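You operate a simulated robot arm through the tools that you are given. There is no shell and no other tool.

You run a simulated robot arm. Do the job below in one go: nothing can be reset, and whatever is moved stays where it is left.

## Task
Gauge the steel axle pin; put it and its matching bush on the blue mat.
Fine: close the caliper jaw on the standing pin, read the size, and leave the jaw open. Set down upright: what you pick out.

Only the result counts: the job must be done as asked and must still hold three seconds after the hand-in. Knocking over, shifting, dropping, spilling or breaking anything else fails it.

## Robot
A 7-joint arm with a two-finger parallel gripper, fixed in place. Base frame: the origin is at the foot of the arm, x ahead of it, y to its left, z up; the work surface is at about z = 0. Lengths are in m, angles in rad, forces in N, time in s.
With the tool pointing down near the work surface it reaches from about 0.22 to 0.58 m from the base axis. Its first joint turns from -1.152 to 1.152 rad. Payload 2.5 kg.
The tool frame sits at the grasp point between the pads (the TCP): z along the fingers, y along the line on which they close. The tips reach 0.023 m beyond it. The gripper opens to 0.094 m. The fingers are 0.038 m wide and 0.01 m thick; the gripper's body (0.054 by 0.096 m) begins 0.039 m behind the TCP.
Orientation is that of the tool frame in the base frame, as a unit quaternion [w, x, y, z]. With the fingers straight down and closing along the base's y, the tool's x points along the base's -x, its y along +y and its z along -z.

## Interface
- The arm moves only by the tool jog_arm. Its argument "steps" is a list of rows, each an object of numbers (a shift or turn left out is 0, a gripper value left out holds the last): "tx", "ty", "tz": the shift along the base's x, y, z in m; "ax", "ay", "az": the turn, a rotation vector about the base's x, y, z in rad; "fingers": the opening in per cent of the stroke, from 0 (shut) to 100 (fully open). In form: [{"tx": .., "ty": .., "tz": .., "ax": .., "ay": .., "az": .., "fingers": ..}, ...]. A call has 1 to 20 rows; each row shifts and turns the commanded pose from where the row before left it. Each row takes 0.2 s and may step no farther than 0.05 m and 0.15 rad from the row before; otherwise, or with a gripper value out of range, the whole call is refused. Where a pose cannot be reached the arm comes as near as it can. A force on the tool above 90 N (or 10 N above the force at the start of the call, whichever is more), or a blocked arm, ends the call early, and 0.2 s more pass. Each finger travels about 0.108 m/s and halts on what it meets, pressing with about 36 N; the grip force reading is that of the motor and also rises with nothing between the fingers. The clock runs only during rows and for 0.2 s after the last one: add rows that do not move to give the fingers time. The reply holds the time, the measured pose of the TCP, the force on the tool along the base axes, the opening and the grip force, in the units named above and with some noise, with the torque about the TCP (base axes, N m) and any sound that the robot's microphone picked up.
- Cameras (640 x 400 px; columns grow to the right, rows downward): "scene" is fixed at [0.095, -0.3959, 0.5442]; the picture's right is [0.96, -0.28, 0.00], its down [-0.16, -0.55, -0.82] and it looks along [0.23, 0.79, -0.57] (base axes); focal length 330 px, centre (320, 200). "wrist" rides on the gripper at [0.086, 0.016, -0.074] in the tool frame; the picture's right is [-0.18, 0.98, 0.00], its down [-0.58, -0.11, -0.81] and it looks along [-0.79, -0.15, 0.59] (tool axes); focal length 243 px, centre (320, 200). There is no depth. A picture from a camera that has moved, and an enlarged one, comes with that camera's place and axes in the base frame and with its lens.
- camera(camera): a new picture of that camera. The clock stands still meanwhile.
- inspect(camera, box): a new picture of the part [left, top, right, bottom] of that camera's present view, enlarged. The clock stands still meanwhile.
- close_job(): hands the job in; it is judged then, once.

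Places have to be worked out from the pictures, the camera data and where the tool is seen. Open the gripper and draw the arm clear of the work before you hand the job in, unless the task says otherwise.

The tools are called as a command line: name --argument value ..., lists and objects as JSON in quotes. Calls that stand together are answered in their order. jog_arm: Moves the arm, as the interface text tells. Its arguments: {"type":"object","properties":{"steps":{"type":"array","items":{"type":"object","properties":{"tx":{"type":"number"},"ty":{"type":"number"},"tz":{"type":"number"},"ax":{"type":"number"},"ay":{"type":"number"},"az":{"type":"number"},"fingers":{"type":"number"}}}}},"required":["steps"]} The other tools are called the same way: camera (camera) takes a picture; inspect (camera, box) takes an enlarged picture of a part of a camera's view; close_job () hands the job in.

At the start:

```text
clock: 0.0
tool_pos: [0.1994, 0.2517, 0.2285]
ee_rot: [0.0, 0.001, 1.0, 0.0]
contact_force: [-0.6, -0.4, 1.8]
wrist_torque: [0.0, -0.04, -0.03]
grip_width: 0.0937
finger_force: 0.1
```

scene: 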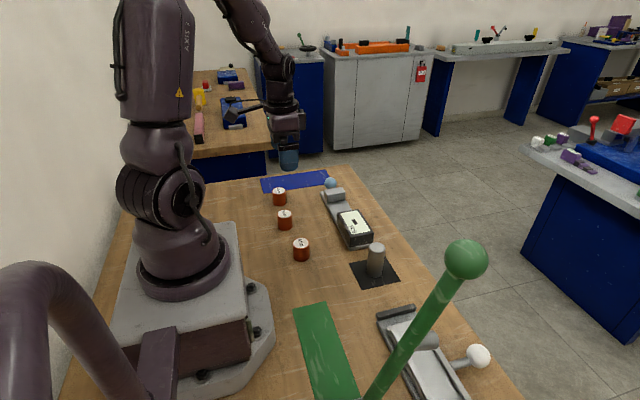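
wrist: 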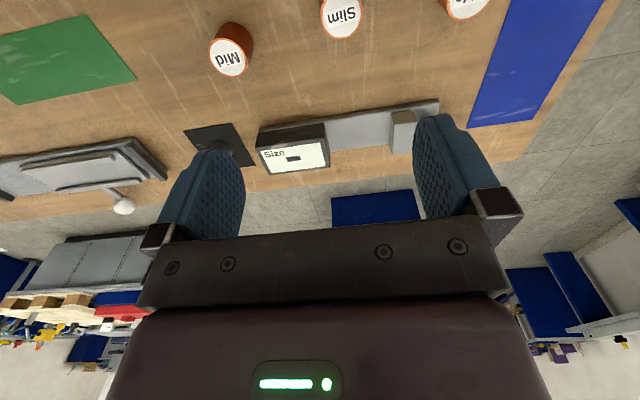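

I see three bushes, a caliper with a display, a grey pin standing on a black pad, a blue mat, a green mat and another device. I will take closer looks first.

inspect --camera "scene" --box '[240, 160, 420, 290]'

inspect --camera "scene" --box '[280, 240, 520, 400]'

inspect --camera "wrist" --box '[180, 0, 640, 200]'

```text
3.08 times, centred on (330, 225) of scene
camera zoom: at [0.095, -0.3959, 0.5442], right [0.96, -0.28, 0.0], down [-0.16, -0.55, -0.82], along [0.23, 0.79, -0.57], focal length 1015 px, centre (289, 123)
```

zoom: 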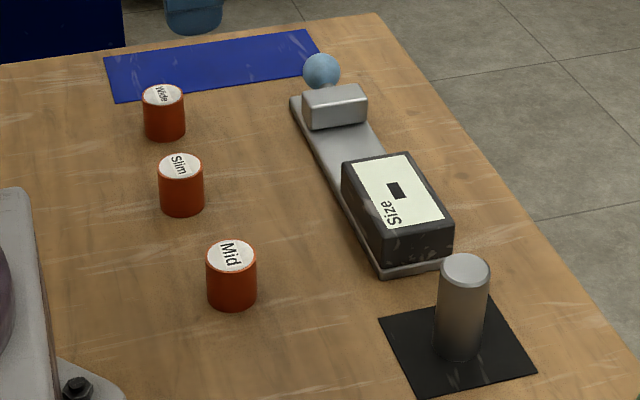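

```text
2.50 times, centred on (400, 320) of scene
camera zoom: at [0.095, -0.3959, 0.5442], right [0.96, -0.28, 0.0], down [-0.16, -0.55, -0.82], along [0.23, 0.79, -0.57], focal length 825 px, centre (120, -100)
```

zoom: 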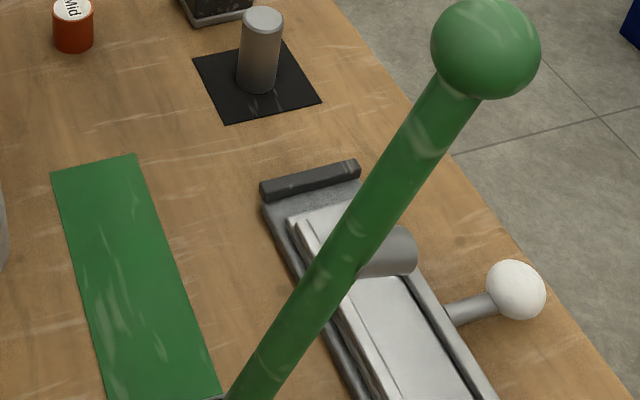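

```text
1.39 times, centred on (410, 100) of wrist
camera zoom: at [0.112, 0.2668, 0.3041], right [0.18, 0.98, 0.0], down [0.58, -0.11, 0.81], along [0.79, -0.15, -0.59], focal length 338 px, centre (195, 339)
```

zoom: 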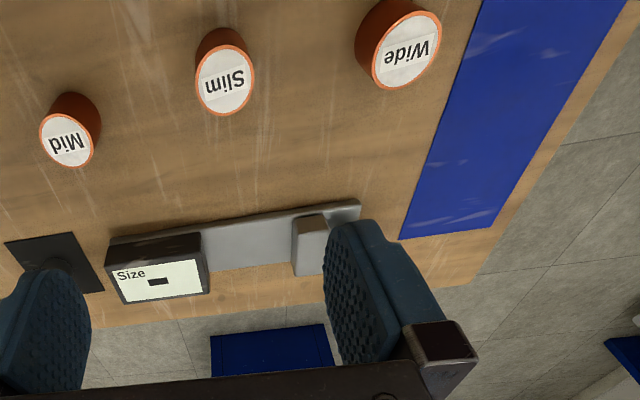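

The caliper seems to run along y at x≈0.35, from y≈0.13 to 0.40. Its display housing is at the near end and the sliding jaw with the blue ball is at the far end. The pin stands at about (0.353, 0.057). I rotate the tool 90° about z and move above the caliper for a closer wrist view.

jog_arm --steps '[{"tx": 0.014, "ty": -0.009, "tz": 0.004, "az": 0.1428}, {"tx": 0.014, "ty": -0.009, "tz": 0.004, "az": 0.1428}, {"tx": 0.014, "ty": -0.009, "tz": 0.004, "az": 0.1428}, {"tx": 0.014, "ty": -0.009, "tz": 0.004, "az": 0.1428}, {"tx": 0.014, "ty": -0.009, "tz": 0.004, "az": 0.1428}, {"tx": 0.014, "ty": -0.009, "tz": 0.004, "az": 0.1428}, {"tx": 0.014, "ty": -0.009, "tz": 0.004, "az": 0.1428}, {"tx": 0.014, "ty": -0.009, "tz": 0.004, "az": 0.1428}, {"tx": 0.014, "ty": -0.009, "tz": 0.004, "az": 0.1428}, {"tx": 0.014, "ty": -0.009, "tz": 0.004, "az": 0.1428}, {"tx": 0.014, "ty": -0.009, "tz": 0.004, "az": 0.1428}, {}]'

```text
clock: 2.6
tool_pos: [0.3542, 0.1544, 0.2709]
ee_rot: [0.0, 0.707, -0.707, -0.001]
contact_force: [-0.4, 0.4, -0.1]
wrist_torque: [-0.03, -0.04, 0.02]
grip_width: 0.0941
finger_force: 0.1
```

The tool is now turned 90° over the caliper. I take pictures to see the caliper's details.

camera --camera "wrist"

camera --camera "scene"

```text
taken
camera wrist: at [0.3372, 0.0661, 0.3465], right [-0.98, 0.18, 0.0], down [0.11, 0.58, 0.81], along [0.15, 0.79, -0.59], focal length 243 px, centre (320, 200)
```

wrist: 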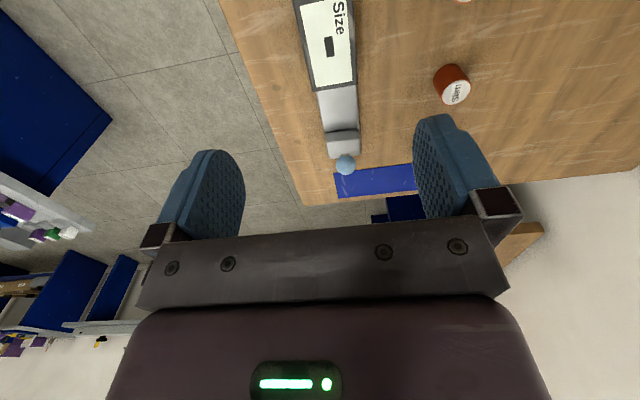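

```text
taken
```

scene: 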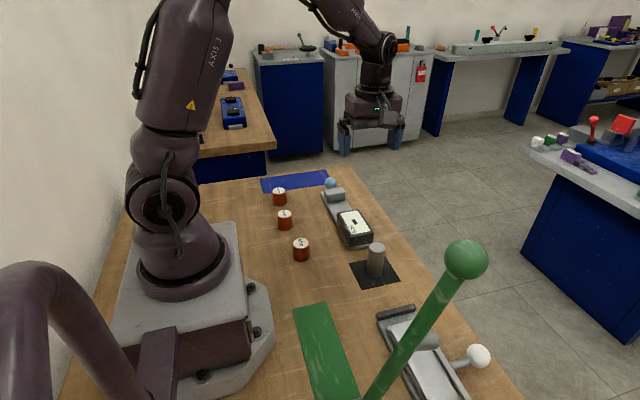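

The wrist view shows the caliper end-on. I enlarge the jaw and ball area.

inspect --camera "wrist" --box '[270, 0, 430, 200]'

inspect --camera "scene" --box '[310, 165, 410, 230]'

```text
2.00 times, centred on (350, 100) of wrist
camera zoom: at [0.3372, 0.0661, 0.3465], right [-0.98, 0.18, 0.0], down [0.11, 0.58, 0.81], along [0.15, 0.79, -0.59], focal length 485 px, centre (260, 400)
```

zoom: 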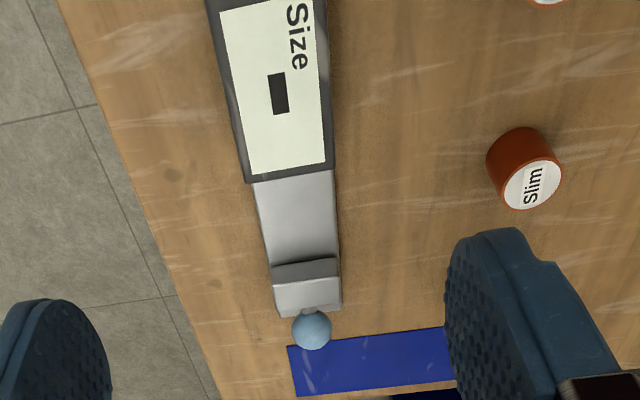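

```text
6.15 times, centred on (360, 198) of scene
camera zoom: at [0.095, -0.3959, 0.5442], right [0.96, -0.28, 0.0], down [-0.16, -0.55, -0.82], along [0.23, 0.79, -0.57], focal length 2030 px, centre (74, 215)
```

zoom: 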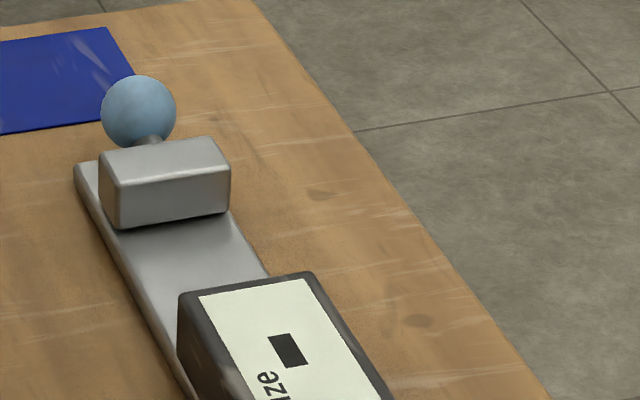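

The ball sits just behind the jaw at about (0.353, 0.385, 0.035), so I can grip it along x. Next I move above the pin to pin down its position with the wrist camera.

jog_arm --steps '[{"ty": -0.024, "tz": -0.017}, {"ty": -0.024, "tz": -0.017}, {"ty": -0.024, "tz": -0.017}, {"ty": -0.025, "tz": -0.017}, {}, {}]'

camera --camera "wrist"

camera --camera "scene"

```text
clock: 4.0
tool_pos: [0.3539, 0.0539, 0.204]
ee_rot: [0.0, -0.706, 0.708, 0.001]
contact_force: [0.2, 1.3, -0.1]
wrist_torque: [-0.04, 0.0, -0.02]
grip_width: 0.0942
finger_force: 0.1
```

```text
taken
camera wrist: at [0.3352, -0.033, 0.2798], right [-0.98, 0.19, 0.0], down [0.11, 0.58, 0.81], along [0.15, 0.79, -0.59], focal length 243 px, centre (320, 200)
```

wrist: 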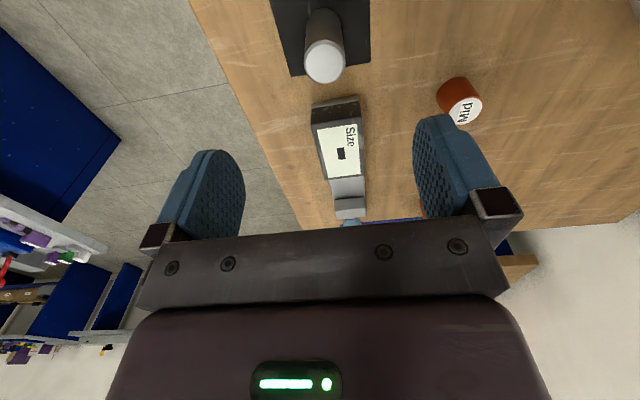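

```text
taken
```

scene: 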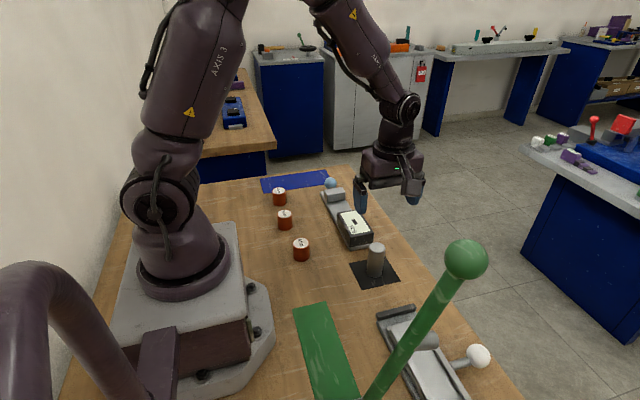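

The pin's top appears slightly to the right of the TCP axis line in the wrist view. I enlarge it to measure its centre.

inspect --camera "wrist" --box '[240, 0, 400, 100]'

inspect --camera "scene" --box '[330, 230, 420, 290]'

```text
4.00 times, centred on (320, 50) of wrist
camera zoom: at [0.3352, -0.033, 0.2798], right [-0.98, 0.19, 0.0], down [0.11, 0.58, 0.81], along [0.15, 0.79, -0.59], focal length 970 px, centre (320, 800)
```

zoom: 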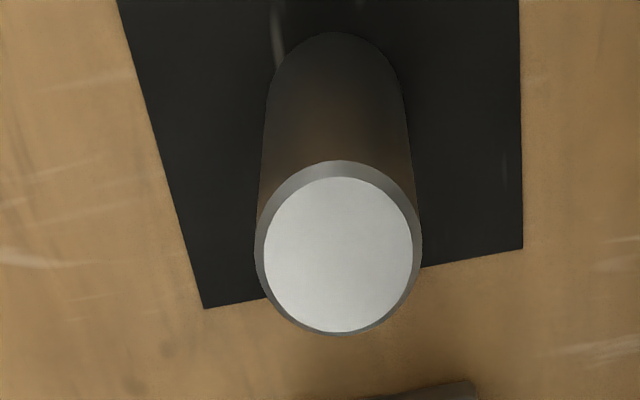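

```text
6.67 times, centred on (375, 260) of scene
camera zoom: at [0.095, -0.3959, 0.5442], right [0.96, -0.28, 0.0], down [-0.16, -0.55, -0.82], along [0.23, 0.79, -0.57], focal length 2200 px, centre (-47, -200)
```

zoom: 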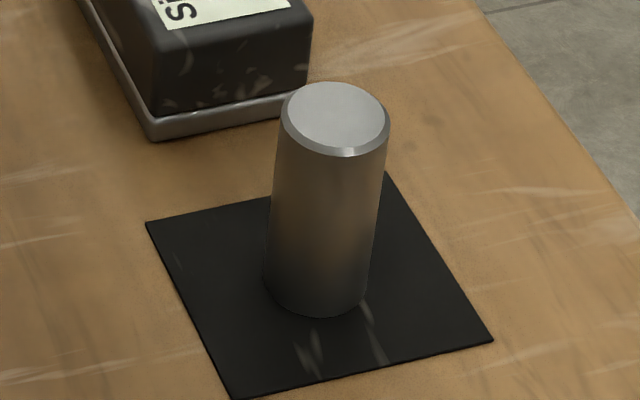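

The pin is about 74 mm tall and 34 mm in diameter, with its axis about 2 mm in −x and 4 mm in +y from the TCP. I correct for that and descend around it with the fingers open.

jog_arm --steps '[{"tx": -0.002, "ty": 0.004, "tz": -0.02}, {"tz": -0.03}, {"tz": -0.03}, {"tz": -0.03}, {"tz": -0.025}, {"tz": -0.02}, {}, {}]'

camera --camera "scene"

camera --camera "wrist"

```text
clock: 5.8
tool_pos: [0.3545, 0.0593, 0.0492]
ee_rot: [-0.001, -0.707, 0.707, 0.0]
contact_force: [0.2, 0.3, 0.4]
wrist_torque: [0.01, -0.01, 0.02]
grip_width: 0.0942
finger_force: 0.0
```

```text
taken
```

scene: 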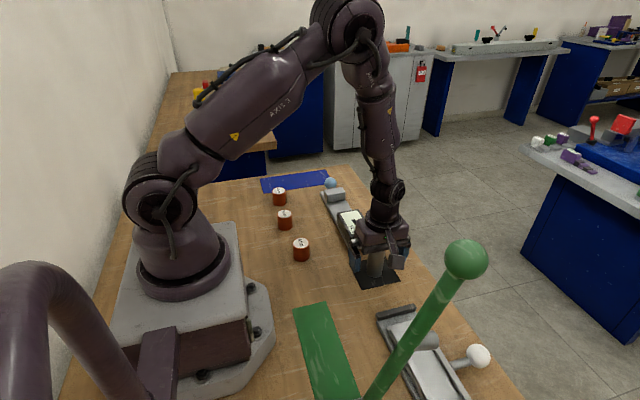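

```text
taken
camera wrist: at [0.3365, -0.0277, 0.1247], right [-0.98, 0.19, 0.0], down [0.11, 0.58, 0.81], along [0.15, 0.79, -0.59], focal length 243 px, centre (320, 200)
```

wrist: 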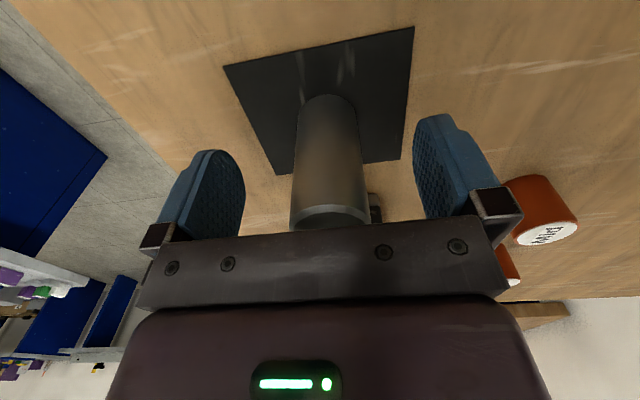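

The pin looks slightly off-centre between the fingers, towards −x. I enlarge the view before closing.

inspect --camera "wrist" --box '[180, 60, 500, 260]'

inspect --camera "scene" --box '[330, 200, 430, 300]'

```text
2.00 times, centred on (340, 160) of wrist
camera zoom: at [0.3365, -0.0277, 0.1247], right [-0.98, 0.19, 0.0], down [0.11, 0.58, 0.81], along [0.15, 0.79, -0.59], focal length 485 px, centre (280, 280)
```

zoom: 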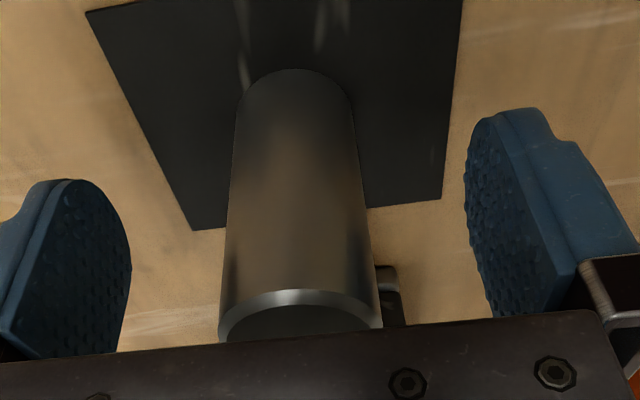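

```text
4.00 times, centred on (380, 250) of scene
camera zoom: at [0.095, -0.3959, 0.5442], right [0.96, -0.28, 0.0], down [-0.16, -0.55, -0.82], along [0.23, 0.79, -0.57], focal length 1320 px, centre (80, 0)
```

zoom: 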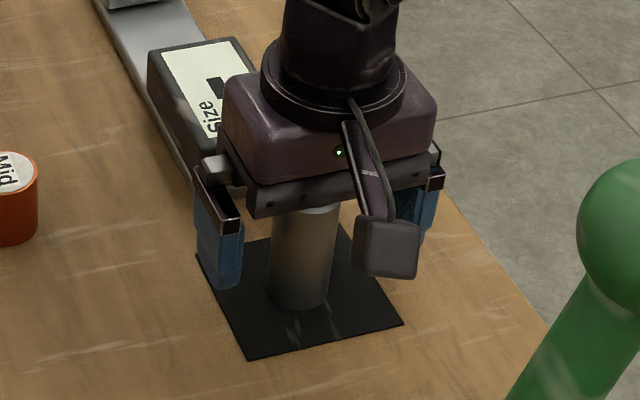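

The pin axis is about 3 mm in −x of the grip centre. I shift by that, close on the pin and wait for the fingers to settle.

jog_arm --steps '[{"tx": -0.003}, {}, {"fingers": 0}, {"fingers": 0}, {"fingers": 0}, {"fingers": 0}]'

```text
clock: 7.2
tool_pos: [0.3513, 0.0598, 0.0489]
ee_rot: [0.0, -0.706, 0.708, 0.0]
contact_force: [-0.2, 0.2, 0.8]
wrist_torque: [-0.03, -0.04, 0.03]
grip_width: 0.0336
finger_force: 36.1
```

The pin is gripped at 33.6 mm width. I lift it straight up and check.

jog_arm --steps '[{"tz": 0.01}, {"tz": 0.02}, {"tz": 0.025}, {"tz": 0.025}, {"tz": 0.025}, {}, {}]'

camera --camera "scene"

camera --camera "wrist"

```text
clock: 8.8
tool_pos: [0.3501, 0.0586, 0.1527]
ee_rot: [0.0, -0.707, 0.708, 0.0]
contact_force: [-0.2, 0.6, -3.7]
wrist_torque: [0.0, 0.02, 0.02]
grip_width: 0.0332
finger_force: 36.1
```

```text
taken
```

scene: 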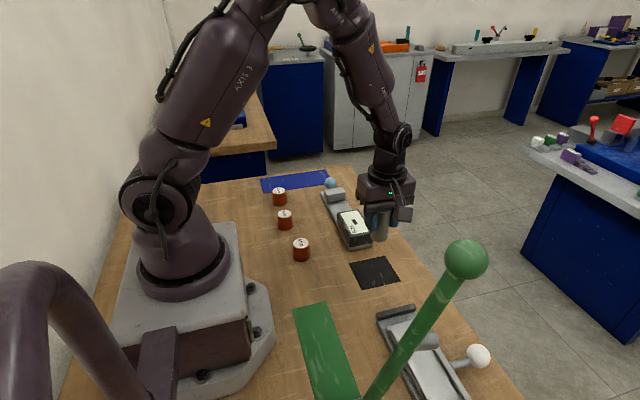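

```text
taken
camera wrist: at [0.3321, -0.0285, 0.2295], right [-0.98, 0.18, 0.0], down [0.11, 0.58, 0.81], along [0.15, 0.79, -0.59], focal length 243 px, centre (320, 200)
```

wrist: 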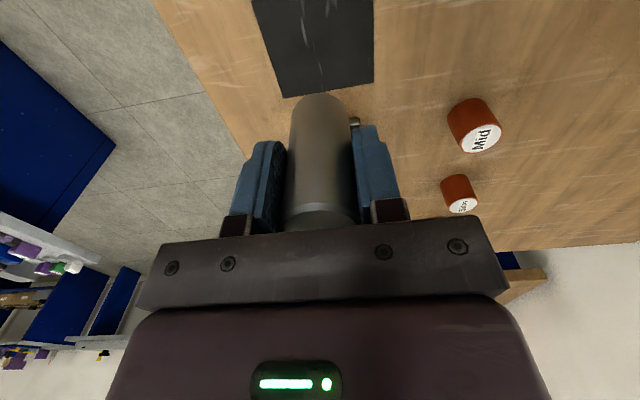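

The pin is held and hangs at the TCP axis. I carry it in +y to above the gap between the display housing (far face y≈0.236) and the jaw (y≈0.33), then check.

jog_arm --steps '[{"ty": 0.02}, {"ty": 0.03}, {"ty": 0.03}, {"ty": 0.03}, {"ty": 0.03}, {"ty": 0.03, "tx": 0.001}, {"ty": 0.02}, {"ty": 0.014}, {}, {}]'

camera --camera "scene"

camera --camera "wrist"

inspect --camera "scene" --box '[300, 140, 420, 260]'

```text
clock: 11.0
tool_pos: [0.3503, 0.2626, 0.1519]
ee_rot: [0.0, -0.706, 0.708, 0.0]
contact_force: [-0.6, -0.6, -4.0]
wrist_torque: [-0.01, 0.0, 0.0]
grip_width: 0.0338
finger_force: 36.2
```

```text
taken
```

scene: 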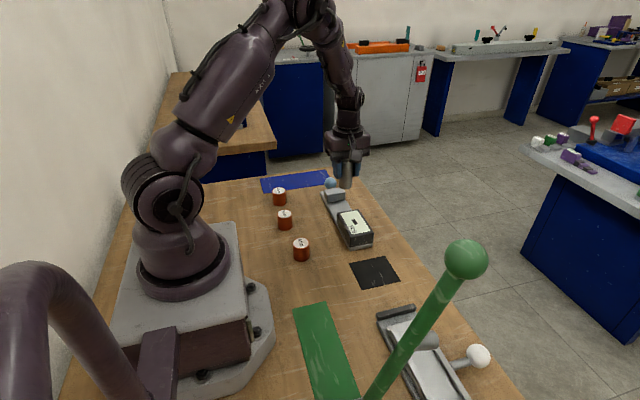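

```text
taken
camera wrist: at [0.3331, 0.1761, 0.2288], right [-0.98, 0.19, 0.0], down [0.11, 0.58, 0.81], along [0.15, 0.79, -0.59], focal length 243 px, centre (320, 200)
```

wrist: 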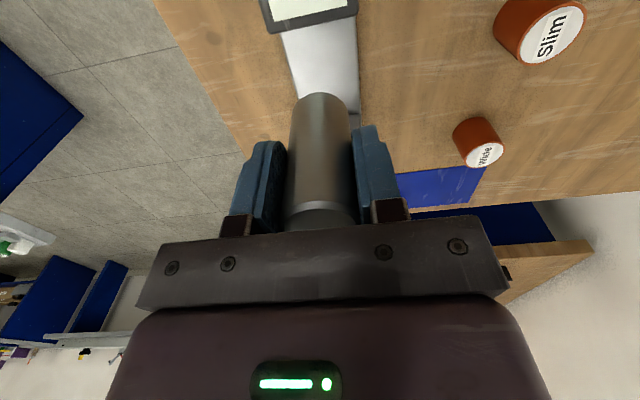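

```text
3.33 times, centred on (360, 200) of scene
camera zoom: at [0.095, -0.3959, 0.5442], right [0.96, -0.28, 0.0], down [-0.16, -0.55, -0.82], along [0.23, 0.79, -0.57], focal length 1100 px, centre (187, 200)
```

zoom: 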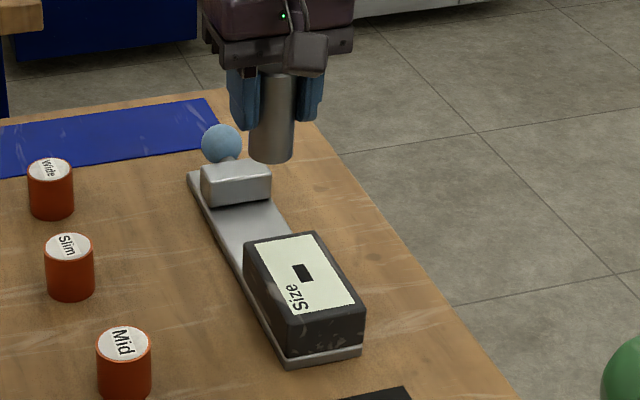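

The pin hangs above the gap. I enlarge the wrist view to measure the display edge and plate edges relative to the tool.

inspect --camera "wrist" --box '[220, 0, 420, 125]'

inspect --camera "scene" --box '[310, 165, 390, 250]'

```text
3.20 times, centred on (320, 62) of wrist
camera zoom: at [0.3331, 0.1761, 0.2288], right [-0.98, 0.19, 0.0], down [0.11, 0.58, 0.81], along [0.15, 0.79, -0.59], focal length 776 px, centre (320, 640)
```

zoom: 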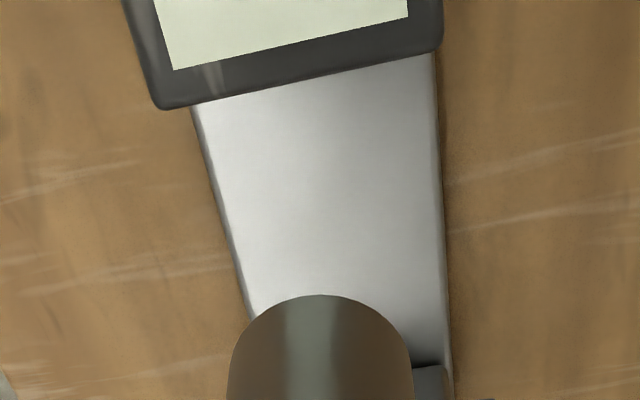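

```text
4.71 times, centred on (350, 208) of scene
camera zoom: at [0.095, -0.3959, 0.5442], right [0.96, -0.28, 0.0], down [-0.16, -0.55, -0.82], along [0.23, 0.79, -0.57], focal length 1553 px, centre (179, 165)
```

zoom: 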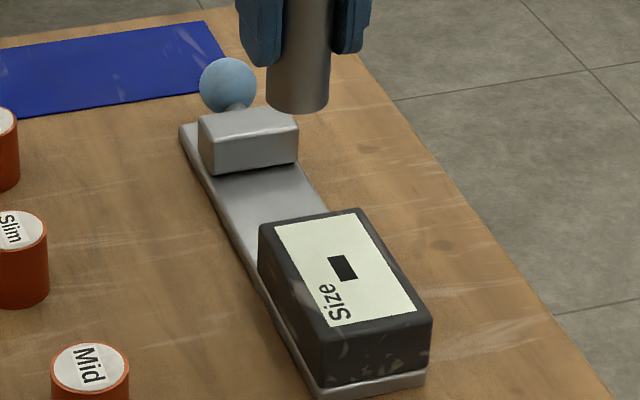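

The pin axis is centred in x over the plate (within 1 mm) and about 28 mm from the display's far edge. I shift 4 mm toward the display and lower most of the way.

jog_arm --steps '[{"ty": -0.004, "tz": -0.015}, {"tz": -0.02}, {"tz": -0.02}, {"tz": -0.015}, {"tz": -0.01}, {"tz": -0.006}, {}, {}]'

inspect --camera "scene" --box '[310, 150, 400, 250]'

camera --camera "wrist"

```text
clock: 12.8
tool_pos: [0.348, 0.2593, 0.0669]
ee_rot: [0.001, -0.707, 0.707, 0.0]
contact_force: [0.1, -0.1, -4.7]
wrist_torque: [-0.01, -0.03, -0.03]
grip_width: 0.0338
finger_force: 35.7
```

```text
4.00 times, centred on (355, 200) of scene
camera zoom: at [0.095, -0.3959, 0.5442], right [0.96, -0.28, 0.0], down [-0.16, -0.55, -0.82], along [0.23, 0.79, -0.57], focal length 1320 px, centre (180, 200)
```

zoom: 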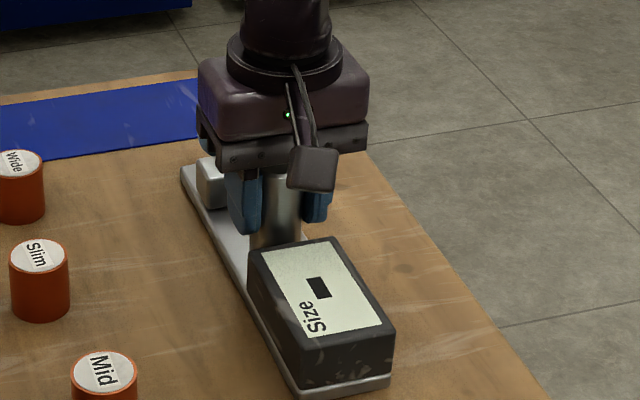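

```text
taken
camera wrist: at [0.3312, 0.1722, 0.1436], right [-0.98, 0.19, 0.0], down [0.11, 0.58, 0.81], along [0.15, 0.79, -0.59], focal length 243 px, centre (320, 200)
```

wrist: 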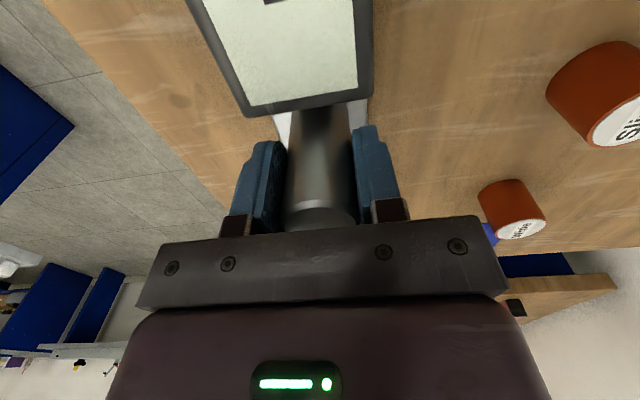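

The pin hangs clear of the display, with its bottom about 1 cm above the plate. I lower it in small steps and watch the force.

jog_arm --steps '[{"tz": -0.002}, {"tz": -0.002}, {"tz": -0.002}, {}]'

inspect --camera "scene" --box '[320, 170, 390, 230]'

```text
clock: 13.8
tool_pos: [0.3507, 0.2586, 0.0637]
ee_rot: [0.0, -0.707, 0.708, 0.0]
contact_force: [-4.2, -2.6, 7.8]
wrist_torque: [-0.11, 0.21, 0.02]
grip_width: 0.0334
finger_force: 35.7
```

```text
6.67 times, centred on (355, 200) of scene
camera zoom: at [0.095, -0.396, 0.5441], right [0.96, -0.28, 0.0], down [-0.16, -0.55, -0.82], along [0.23, 0.79, -0.57], focal length 2200 px, centre (87, 200)
```

zoom: 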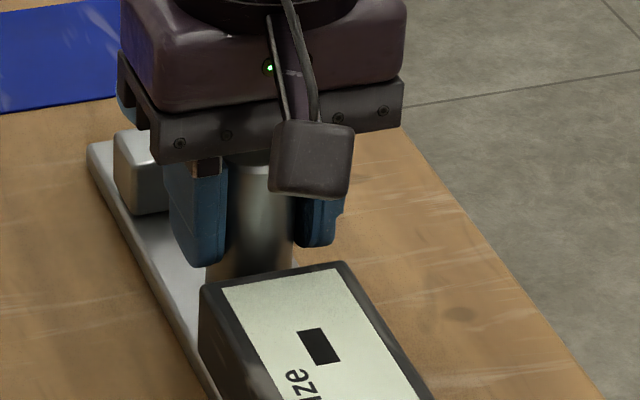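

A vertical contact force of about +12 N relative to the hanging load has appeared at TCP z≈0.064, so the pin is likely touching the plate. I check the plate's thickness and the clearances from both cameras before releasing.

inspect --camera "scene" --box '[340, 225, 380, 255]'

inspect --camera "wrist" --box '[220, 60, 420, 240]'

inspect --camera "scene" --box '[325, 185, 375, 220]'

```text
13.33 times, centred on (360, 240) of scene
camera zoom: at [0.095, -0.396, 0.5441], right [0.96, -0.28, 0.0], down [-0.16, -0.55, -0.82], along [0.23, 0.79, -0.57], focal length 4399 px, centre (-213, -333)
```

zoom: 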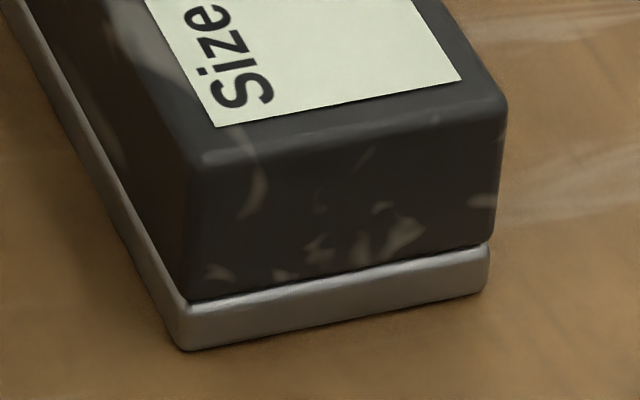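

```text
2.22 times, centred on (320, 150) of wrist
camera zoom: at [0.3325, 0.1715, 0.1396], right [-0.98, 0.19, 0.0], down [0.11, 0.58, 0.81], along [0.15, 0.79, -0.59], focal length 539 px, centre (320, 311)
```

zoom: 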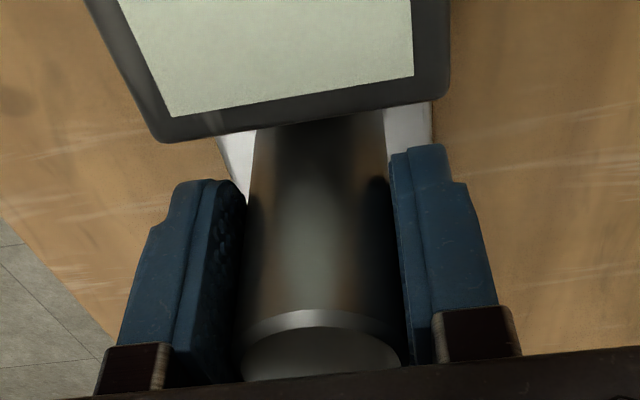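

```text
11.43 times, centred on (350, 202) of scene
camera zoom: at [0.095, -0.396, 0.5441], right [0.96, -0.28, 0.0], down [-0.16, -0.55, -0.82], along [0.23, 0.79, -0.57], focal length 3771 px, centre (-23, 171)
```

zoom: 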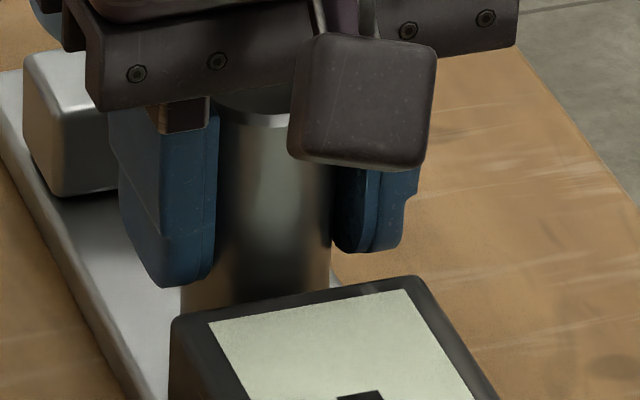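

The measured contact fits the pin bottom resting on the plate, with the fingers clear of the display. I unload by 2 mm and open the fingers gently.

jog_arm --steps '[{"tz": 0.001}, {"tz": 0.001}, {}]'

```text
clock: 14.6
tool_pos: [0.3498, 0.2582, 0.0638]
ee_rot: [0.0, -0.707, 0.708, 0.0]
contact_force: [0.7, 0.0, -3.8]
wrist_torque: [0.0, 0.0, -0.01]
grip_width: 0.0336
finger_force: 35.9
```

The load has returned to hanging, so the contact is right at this height. I ease down 1 mm and open the fingers in stages.

jog_arm --steps '[{"tz": -0.001}, {}, {"fingers": 40}, {"fingers": 45}, {"fingers": 60}, {"fingers": 80}, {"fingers": 100}, {}]'

camera --camera "wrist"

inspect --camera "scene" --box '[310, 150, 400, 250]'

```text
clock: 16.4
tool_pos: [0.3493, 0.2592, 0.063]
ee_rot: [0.0, -0.706, 0.708, 0.0]
contact_force: [-1.0, 0.0, 0.6]
wrist_torque: [0.01, 0.01, 0.02]
grip_width: 0.0944
finger_force: 0.1
```

```text
taken
camera wrist: at [0.3321, 0.1721, 0.1394], right [-0.98, 0.19, 0.0], down [0.11, 0.58, 0.81], along [0.15, 0.79, -0.59], focal length 243 px, centre (320, 200)
```

wrist: 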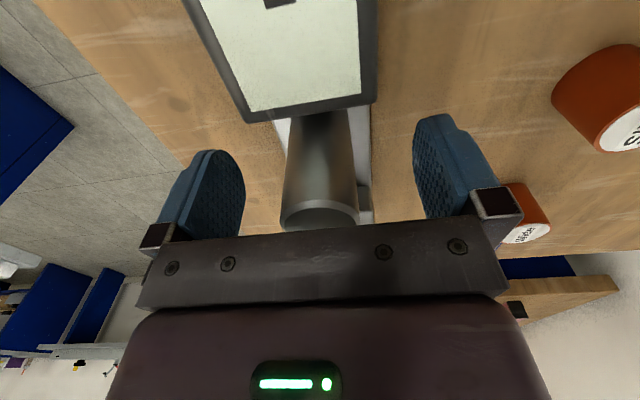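

```text
4.00 times, centred on (355, 200) of scene
camera zoom: at [0.095, -0.3959, 0.5442], right [0.96, -0.28, 0.0], down [-0.16, -0.55, -0.82], along [0.23, 0.79, -0.57], focal length 1320 px, centre (180, 200)
```

zoom: 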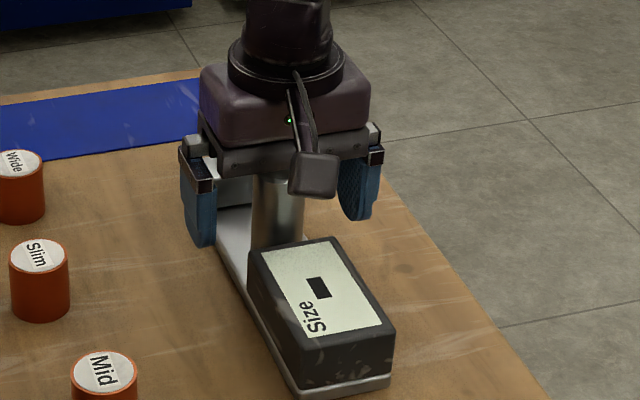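

The pin stands on the caliper plate between the display housing and the jaw. I lift straight up clear of the pin and look again.

jog_arm --steps '[{"tz": 0.01}, {"tz": 0.03}, {"tz": 0.035}, {"tz": 0.035}, {"tz": 0.03}, {}]'

camera --camera "wrist"

inspect --camera "scene" --box '[310, 150, 400, 250]'

```text
clock: 17.8
tool_pos: [0.3476, 0.2594, 0.201]
ee_rot: [0.0, -0.706, 0.708, 0.001]
contact_force: [-0.4, -0.3, -0.4]
wrist_torque: [0.01, -0.02, 0.0]
grip_width: 0.0938
finger_force: 0.0
```

```text
taken
camera wrist: at [0.3313, 0.1722, 0.2774], right [-0.98, 0.18, 0.0], down [0.11, 0.58, 0.81], along [0.15, 0.79, -0.59], focal length 243 px, centre (320, 200)
```

wrist: 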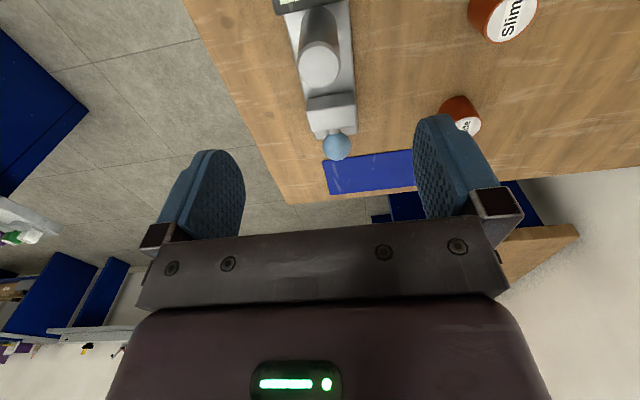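

```text
4.00 times, centred on (355, 200) of scene
camera zoom: at [0.095, -0.3959, 0.5442], right [0.96, -0.28, 0.0], down [-0.16, -0.55, -0.82], along [0.23, 0.79, -0.57], focal length 1320 px, centre (180, 200)
```

zoom: 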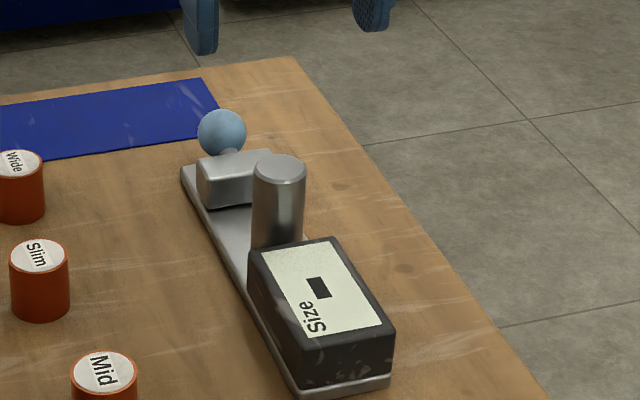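

The pin stands upright in the gap. I enlarge the wrist view of the jaw and ball to locate them relative to the tool.

inspect --camera "wrist" --box '[260, 0, 420, 200]'

inspect --camera "scene" --box '[320, 165, 370, 205]'

```text
2.00 times, centred on (340, 100) of wrist
camera zoom: at [0.3313, 0.1722, 0.2774], right [-0.98, 0.18, 0.0], down [0.11, 0.58, 0.81], along [0.15, 0.79, -0.59], focal length 485 px, centre (280, 400)
```

zoom: 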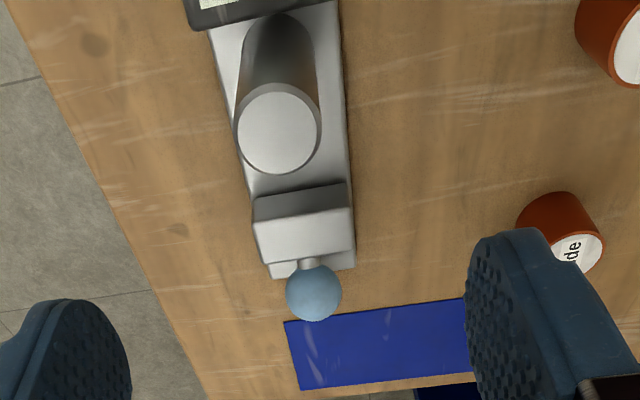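

```text
10.00 times, centred on (345, 185) of scene
camera zoom: at [0.095, -0.3959, 0.5442], right [0.96, -0.28, 0.0], down [-0.16, -0.55, -0.82], along [0.23, 0.79, -0.57], focal length 3299 px, centre (70, 350)
```

zoom: 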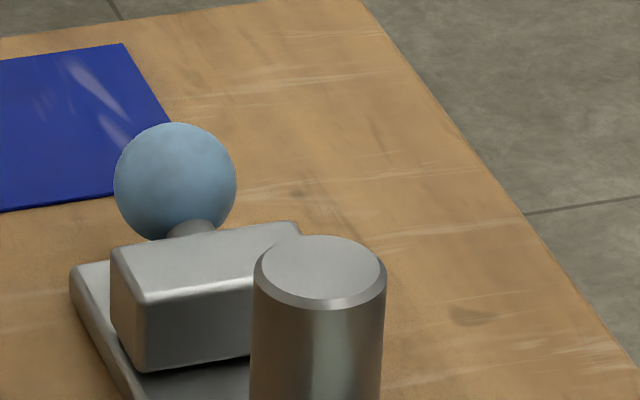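

The ball is at about (0.349, 0.380, 0.038) with a radius of ~17.5 mm, aligned with the tool in x. I move above it and look again before descending.

jog_arm --steps '[{"ty": 0.03}, {"ty": 0.03}, {"ty": 0.03}, {"ty": 0.032}, {"tz": -0.03}, {"tz": -0.03}, {}, {}]'

camera --camera "wrist"

inspect --camera "scene" --box '[290, 120, 400, 210]'

```text
clock: 19.6
tool_pos: [0.348, 0.3819, 0.142]
ee_rot: [0.0, -0.707, 0.708, 0.0]
contact_force: [0.4, 0.5, 0.1]
wrist_torque: [0.01, 0.0, 0.02]
grip_width: 0.0939
finger_force: 0.1
```

```text
taken
camera wrist: at [0.3307, 0.2945, 0.2184], right [-0.98, 0.19, 0.0], down [0.11, 0.58, 0.81], along [0.15, 0.79, -0.59], focal length 243 px, centre (320, 200)
```

wrist: 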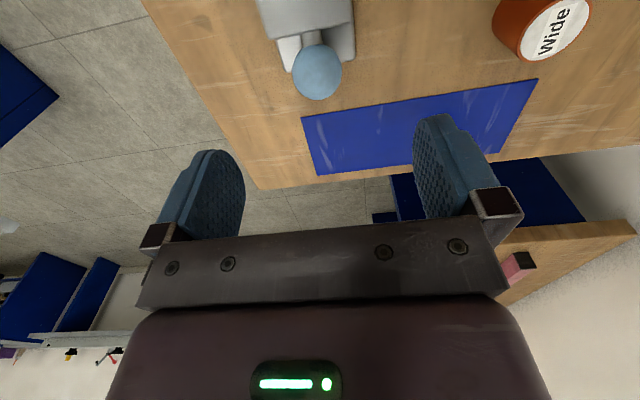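

```text
4.44 times, centred on (345, 165) of scene
camera zoom: at [0.095, -0.3959, 0.5442], right [0.96, -0.28, 0.0], down [-0.16, -0.55, -0.82], along [0.23, 0.79, -0.57], focal length 1466 px, centre (209, 356)
```

zoom: 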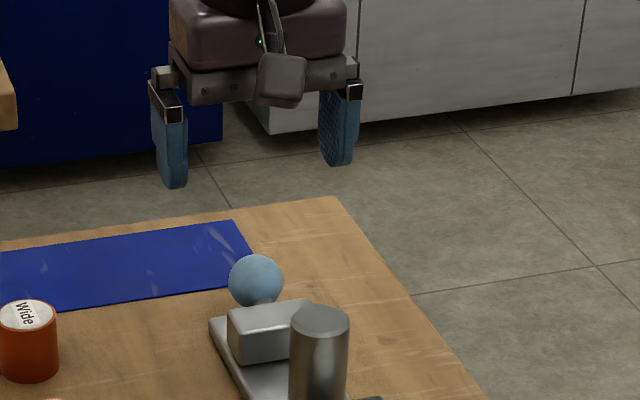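

The ball lies within 2 mm of the grip axis. I descend around it to TCP z≈0.048, leaving the gripper open.

jog_arm --steps '[{"tz": -0.025}, {"tz": -0.025}, {"tz": -0.02}, {"tz": -0.014}, {"tz": -0.01}, {}, {}]'

camera --camera "wrist"

inspect --camera "scene" --box '[290, 120, 400, 250]'

```text
clock: 21.2
tool_pos: [0.3483, 0.3807, 0.0475]
ee_rot: [0.0, -0.706, 0.708, 0.001]
contact_force: [0.6, -0.7, 0.3]
wrist_torque: [0.02, 0.01, 0.04]
grip_width: 0.0941
finger_force: 0.0
```

```text
taken
camera wrist: at [0.3314, 0.2936, 0.1248], right [-0.98, 0.19, 0.0], down [0.11, 0.58, 0.81], along [0.15, 0.79, -0.59], focal length 243 px, centre (320, 200)
```

wrist: 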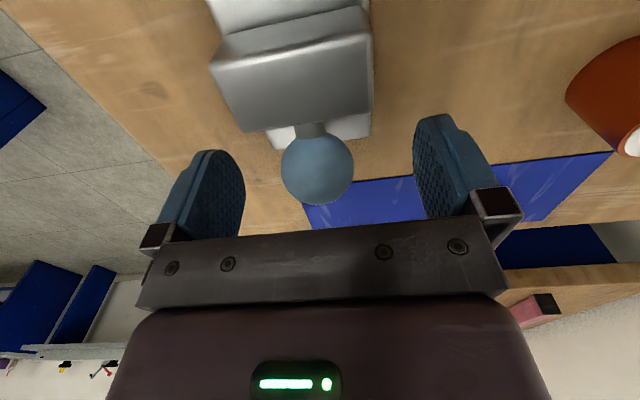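

```text
3.08 times, centred on (345, 185) of scene
camera zoom: at [0.095, -0.3959, 0.5442], right [0.96, -0.28, 0.0], down [-0.16, -0.55, -0.82], along [0.23, 0.79, -0.57], focal length 1015 px, centre (243, 246)
```

zoom: 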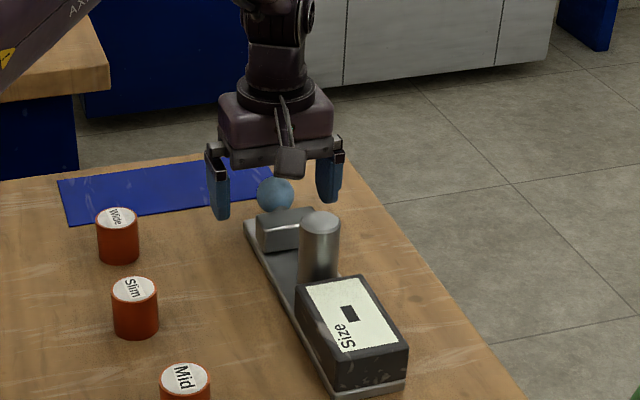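

The ball is centred between the fingers, 8 mm below the TCP. I close on it.

jog_arm --steps '[{"fingers": 0}, {"fingers": 0}, {"fingers": 0}, {"fingers": 0}]'

```text
clock: 22.2
tool_pos: [0.3503, 0.3802, 0.048]
ee_rot: [0.001, -0.706, 0.708, -0.001]
contact_force: [11.1, 1.2, -6.0]
wrist_torque: [0.25, -0.1, 0.01]
grip_width: 0.0349
finger_force: 45.4
```

Gripping the ball left a side load of 11 N in x, so the ball sits slightly to +x. I relieve it with small shifts, then begin a slow push in −y.

jog_arm --steps '[{"tx": 0.002}, {"tz": -0.001}, {}, {}]'

```text
clock: 23.2
tool_pos: [0.3501, 0.3807, 0.0497]
ee_rot: [-0.004, -0.707, 0.707, 0.0]
contact_force: [-25.1, -20.3, 32.6]
wrist_torque: [-0.15, 0.37, 0.06]
grip_width: 0.0353
finger_force: 44.8
```

That overcorrected, because the grip is stiff. I back off half of the x shift and undo the z shift.

jog_arm --steps '[{"tx": -0.0007, "tz": 0.0005}, {"tx": -0.0006, "tz": 0.0005}, {}, {}]'

```text
clock: 24.2
tool_pos: [0.3506, 0.3811, 0.049]
ee_rot: [0.001, 0.707, -0.707, 0.0]
contact_force: [-11.8, -3.4, 5.8]
wrist_torque: [-1.11, 0.08, 0.06]
grip_width: 0.035
finger_force: 45.1
```

The forces are moderate again. I push slowly in −y, a few millimetres at first, to see whether the jaw slides.

jog_arm --steps '[{"tx": -0.0004, "ty": -0.002}, {"ty": -0.002}, {"ty": -0.002}, {}]'

inspect --camera "scene" --box '[290, 120, 400, 250]'

```text
clock: 25.2
tool_pos: [0.3498, 0.3756, 0.0484]
ee_rot: [0.001, -0.706, 0.708, 0.001]
contact_force: [-8.8, 1.8, 2.1]
wrist_torque: [0.8, 0.03, 0.09]
grip_width: 0.0352
finger_force: 44.7
```

```text
3.08 times, centred on (345, 185) of scene
camera zoom: at [0.095, -0.3959, 0.5441], right [0.96, -0.28, 0.0], down [-0.16, -0.55, -0.82], along [0.23, 0.79, -0.57], focal length 1015 px, centre (243, 246)
```

zoom: 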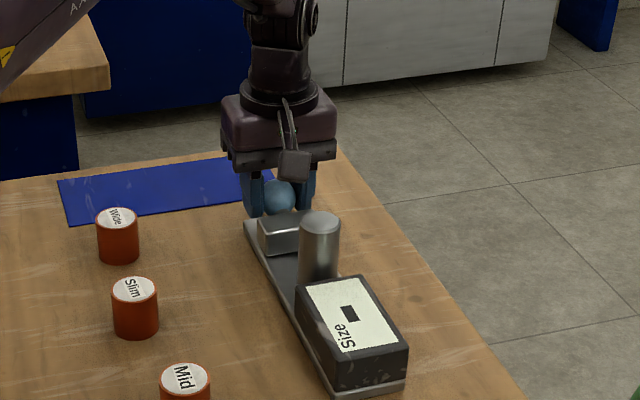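

The jaw slides with about 2 N of resistance and the caliper body stays put. I push another 30 mm and check the camera box's clearance over the pin.

jog_arm --steps '[{"ty": -0.004}, {"ty": -0.004}, {"ty": -0.004}, {"ty": -0.004}, {"ty": -0.004}, {"ty": -0.004}, {"ty": -0.004}, {}]'

inspect --camera "scene" --box '[300, 140, 400, 250]'

camera --camera "wrist"

```text
clock: 27.0
tool_pos: [0.3501, 0.3479, 0.0487]
ee_rot: [-0.001, -0.707, 0.707, 0.0]
contact_force: [-11.1, 0.8, -1.2]
wrist_torque: [0.57, 0.09, -0.07]
grip_width: 0.0355
finger_force: 45.3
```

```text
3.64 times, centred on (350, 195) of scene
camera zoom: at [0.095, -0.3959, 0.5442], right [0.96, -0.28, 0.0], down [-0.16, -0.55, -0.82], along [0.23, 0.79, -0.57], focal length 1200 px, centre (211, 218)
```

zoom: 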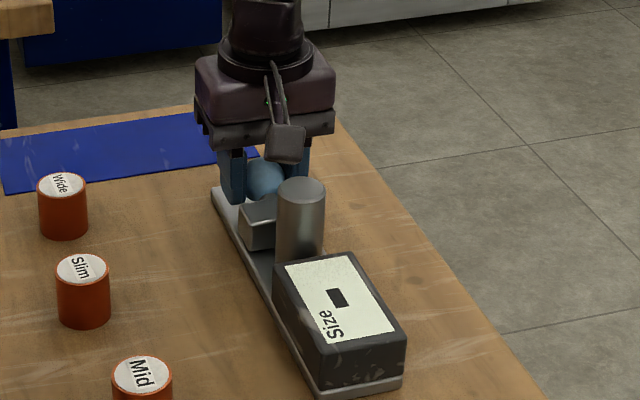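

```text
taken
camera wrist: at [0.3327, 0.26, 0.1248], right [-0.98, 0.18, 0.0], down [0.11, 0.58, 0.81], along [0.15, 0.79, -0.59], focal length 243 px, centre (320, 200)
```

wrist: 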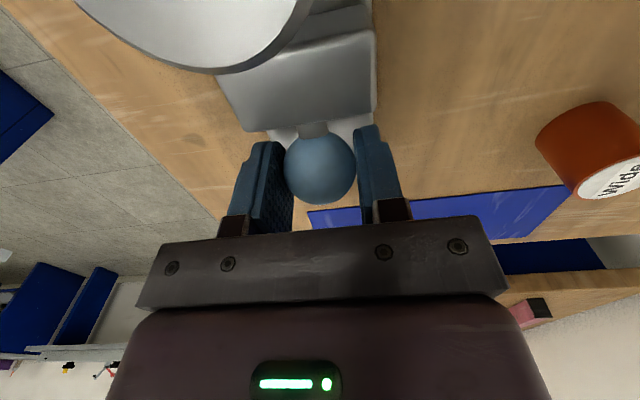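

The camera box clears the pin's top. The jaw front should be about 20 mm from the pin, so I keep going in smaller steps and watch the y force.

jog_arm --steps '[{"ty": -0.004}, {"ty": -0.004}, {"ty": -0.003}, {"ty": -0.003}, {"ty": -0.003}, {}]'

inspect --camera "scene" --box '[310, 150, 390, 250]'

```text
clock: 28.4
tool_pos: [0.3497, 0.3291, 0.0476]
ee_rot: [0.0, -0.706, 0.708, 0.0]
contact_force: [-4.1, 2.3, -4.5]
wrist_torque: [-0.28, -0.04, 0.04]
grip_width: 0.0351
finger_force: 44.9
```

```text
4.00 times, centred on (350, 200) of scene
camera zoom: at [0.095, -0.3959, 0.5442], right [0.96, -0.28, 0.0], down [-0.16, -0.55, -0.82], along [0.23, 0.79, -0.57], focal length 1320 px, centre (200, 200)
```

zoom: 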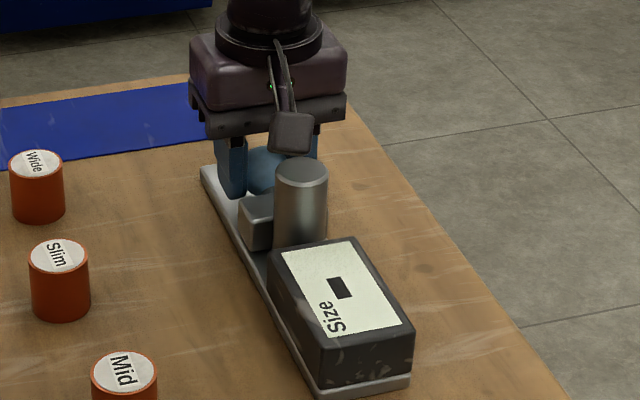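

Only ~2 N resistance so far; the jaw should be nearly touching the pin. I continue in 1.5 mm steps.

jog_arm --steps '[{"ty": -0.0015}, {"ty": -0.0015}, {"ty": -0.0015}, {}]'

inspect --camera "scene" --box '[310, 150, 390, 250]'

```text
clock: 29.4
tool_pos: [0.3486, 0.3257, 0.049]
ee_rot: [0.0, -0.706, 0.708, 0.0]
contact_force: [6.1, 2.0, -20.2]
wrist_torque: [0.84, -0.12, 0.07]
grip_width: 0.035
finger_force: 44.6
```

```text
4.00 times, centred on (350, 200) of scene
camera zoom: at [0.0951, -0.3959, 0.5442], right [0.96, -0.28, 0.0], down [-0.16, -0.55, -0.82], along [0.23, 0.79, -0.57], focal length 1320 px, centre (200, 200)
```

zoom: 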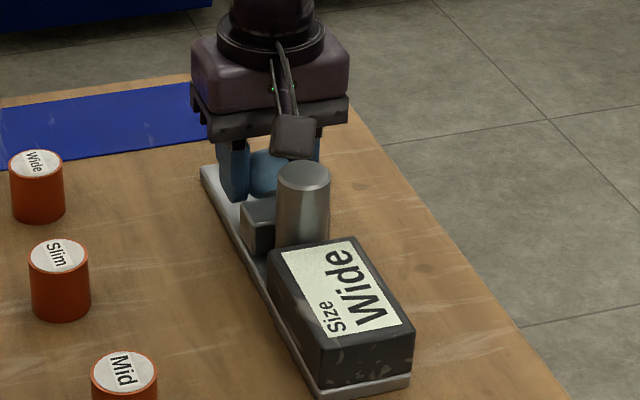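

The display now reads "Wide", but the jaw may not be fully seated yet. I continue with small steps until the y force rises, then read again.

jog_arm --steps '[{"ty": -0.001, "tz": -0.0005}, {"ty": -0.001, "tz": -0.0005}, {}]'

inspect --camera "scene" --box '[320, 170, 390, 250]'

camera --camera "wrist"

```text
clock: 30.2
tool_pos: [0.3501, 0.3249, 0.0493]
ee_rot: [0.001, -0.707, 0.707, 0.001]
contact_force: [0.2, 6.8, -2.3]
wrist_torque: [-0.88, 0.03, -0.1]
grip_width: 0.0351
finger_force: 44.9
```

```text
5.00 times, centred on (355, 210) of scene
camera zoom: at [0.095, -0.3959, 0.5442], right [0.96, -0.28, 0.0], down [-0.16, -0.55, -0.82], along [0.23, 0.79, -0.57], focal length 1650 px, centre (145, 150)
```

zoom: 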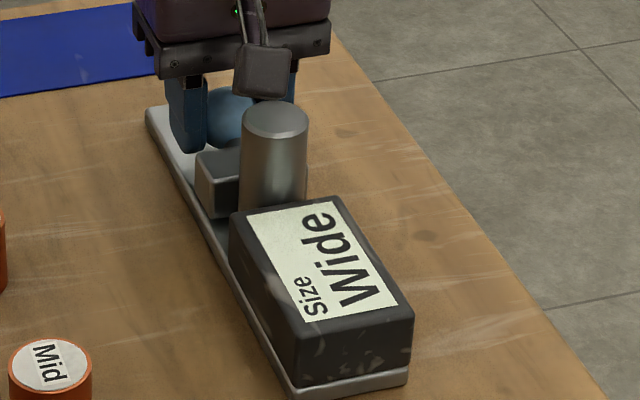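

```text
taken
camera wrist: at [0.3326, 0.2375, 0.1247], right [-0.98, 0.18, 0.0], down [0.11, 0.58, 0.81], along [0.15, 0.79, -0.59], focal length 243 px, centre (320, 200)
```

wrist: 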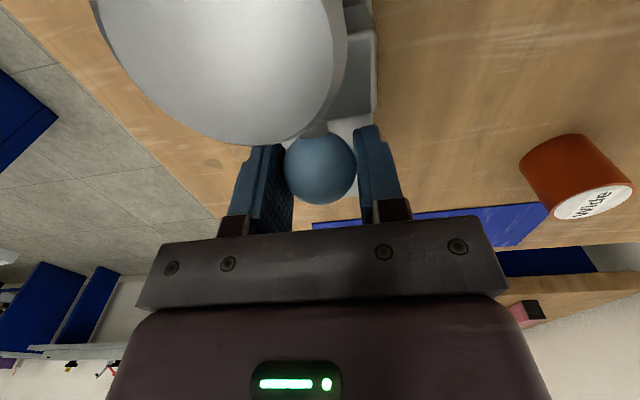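

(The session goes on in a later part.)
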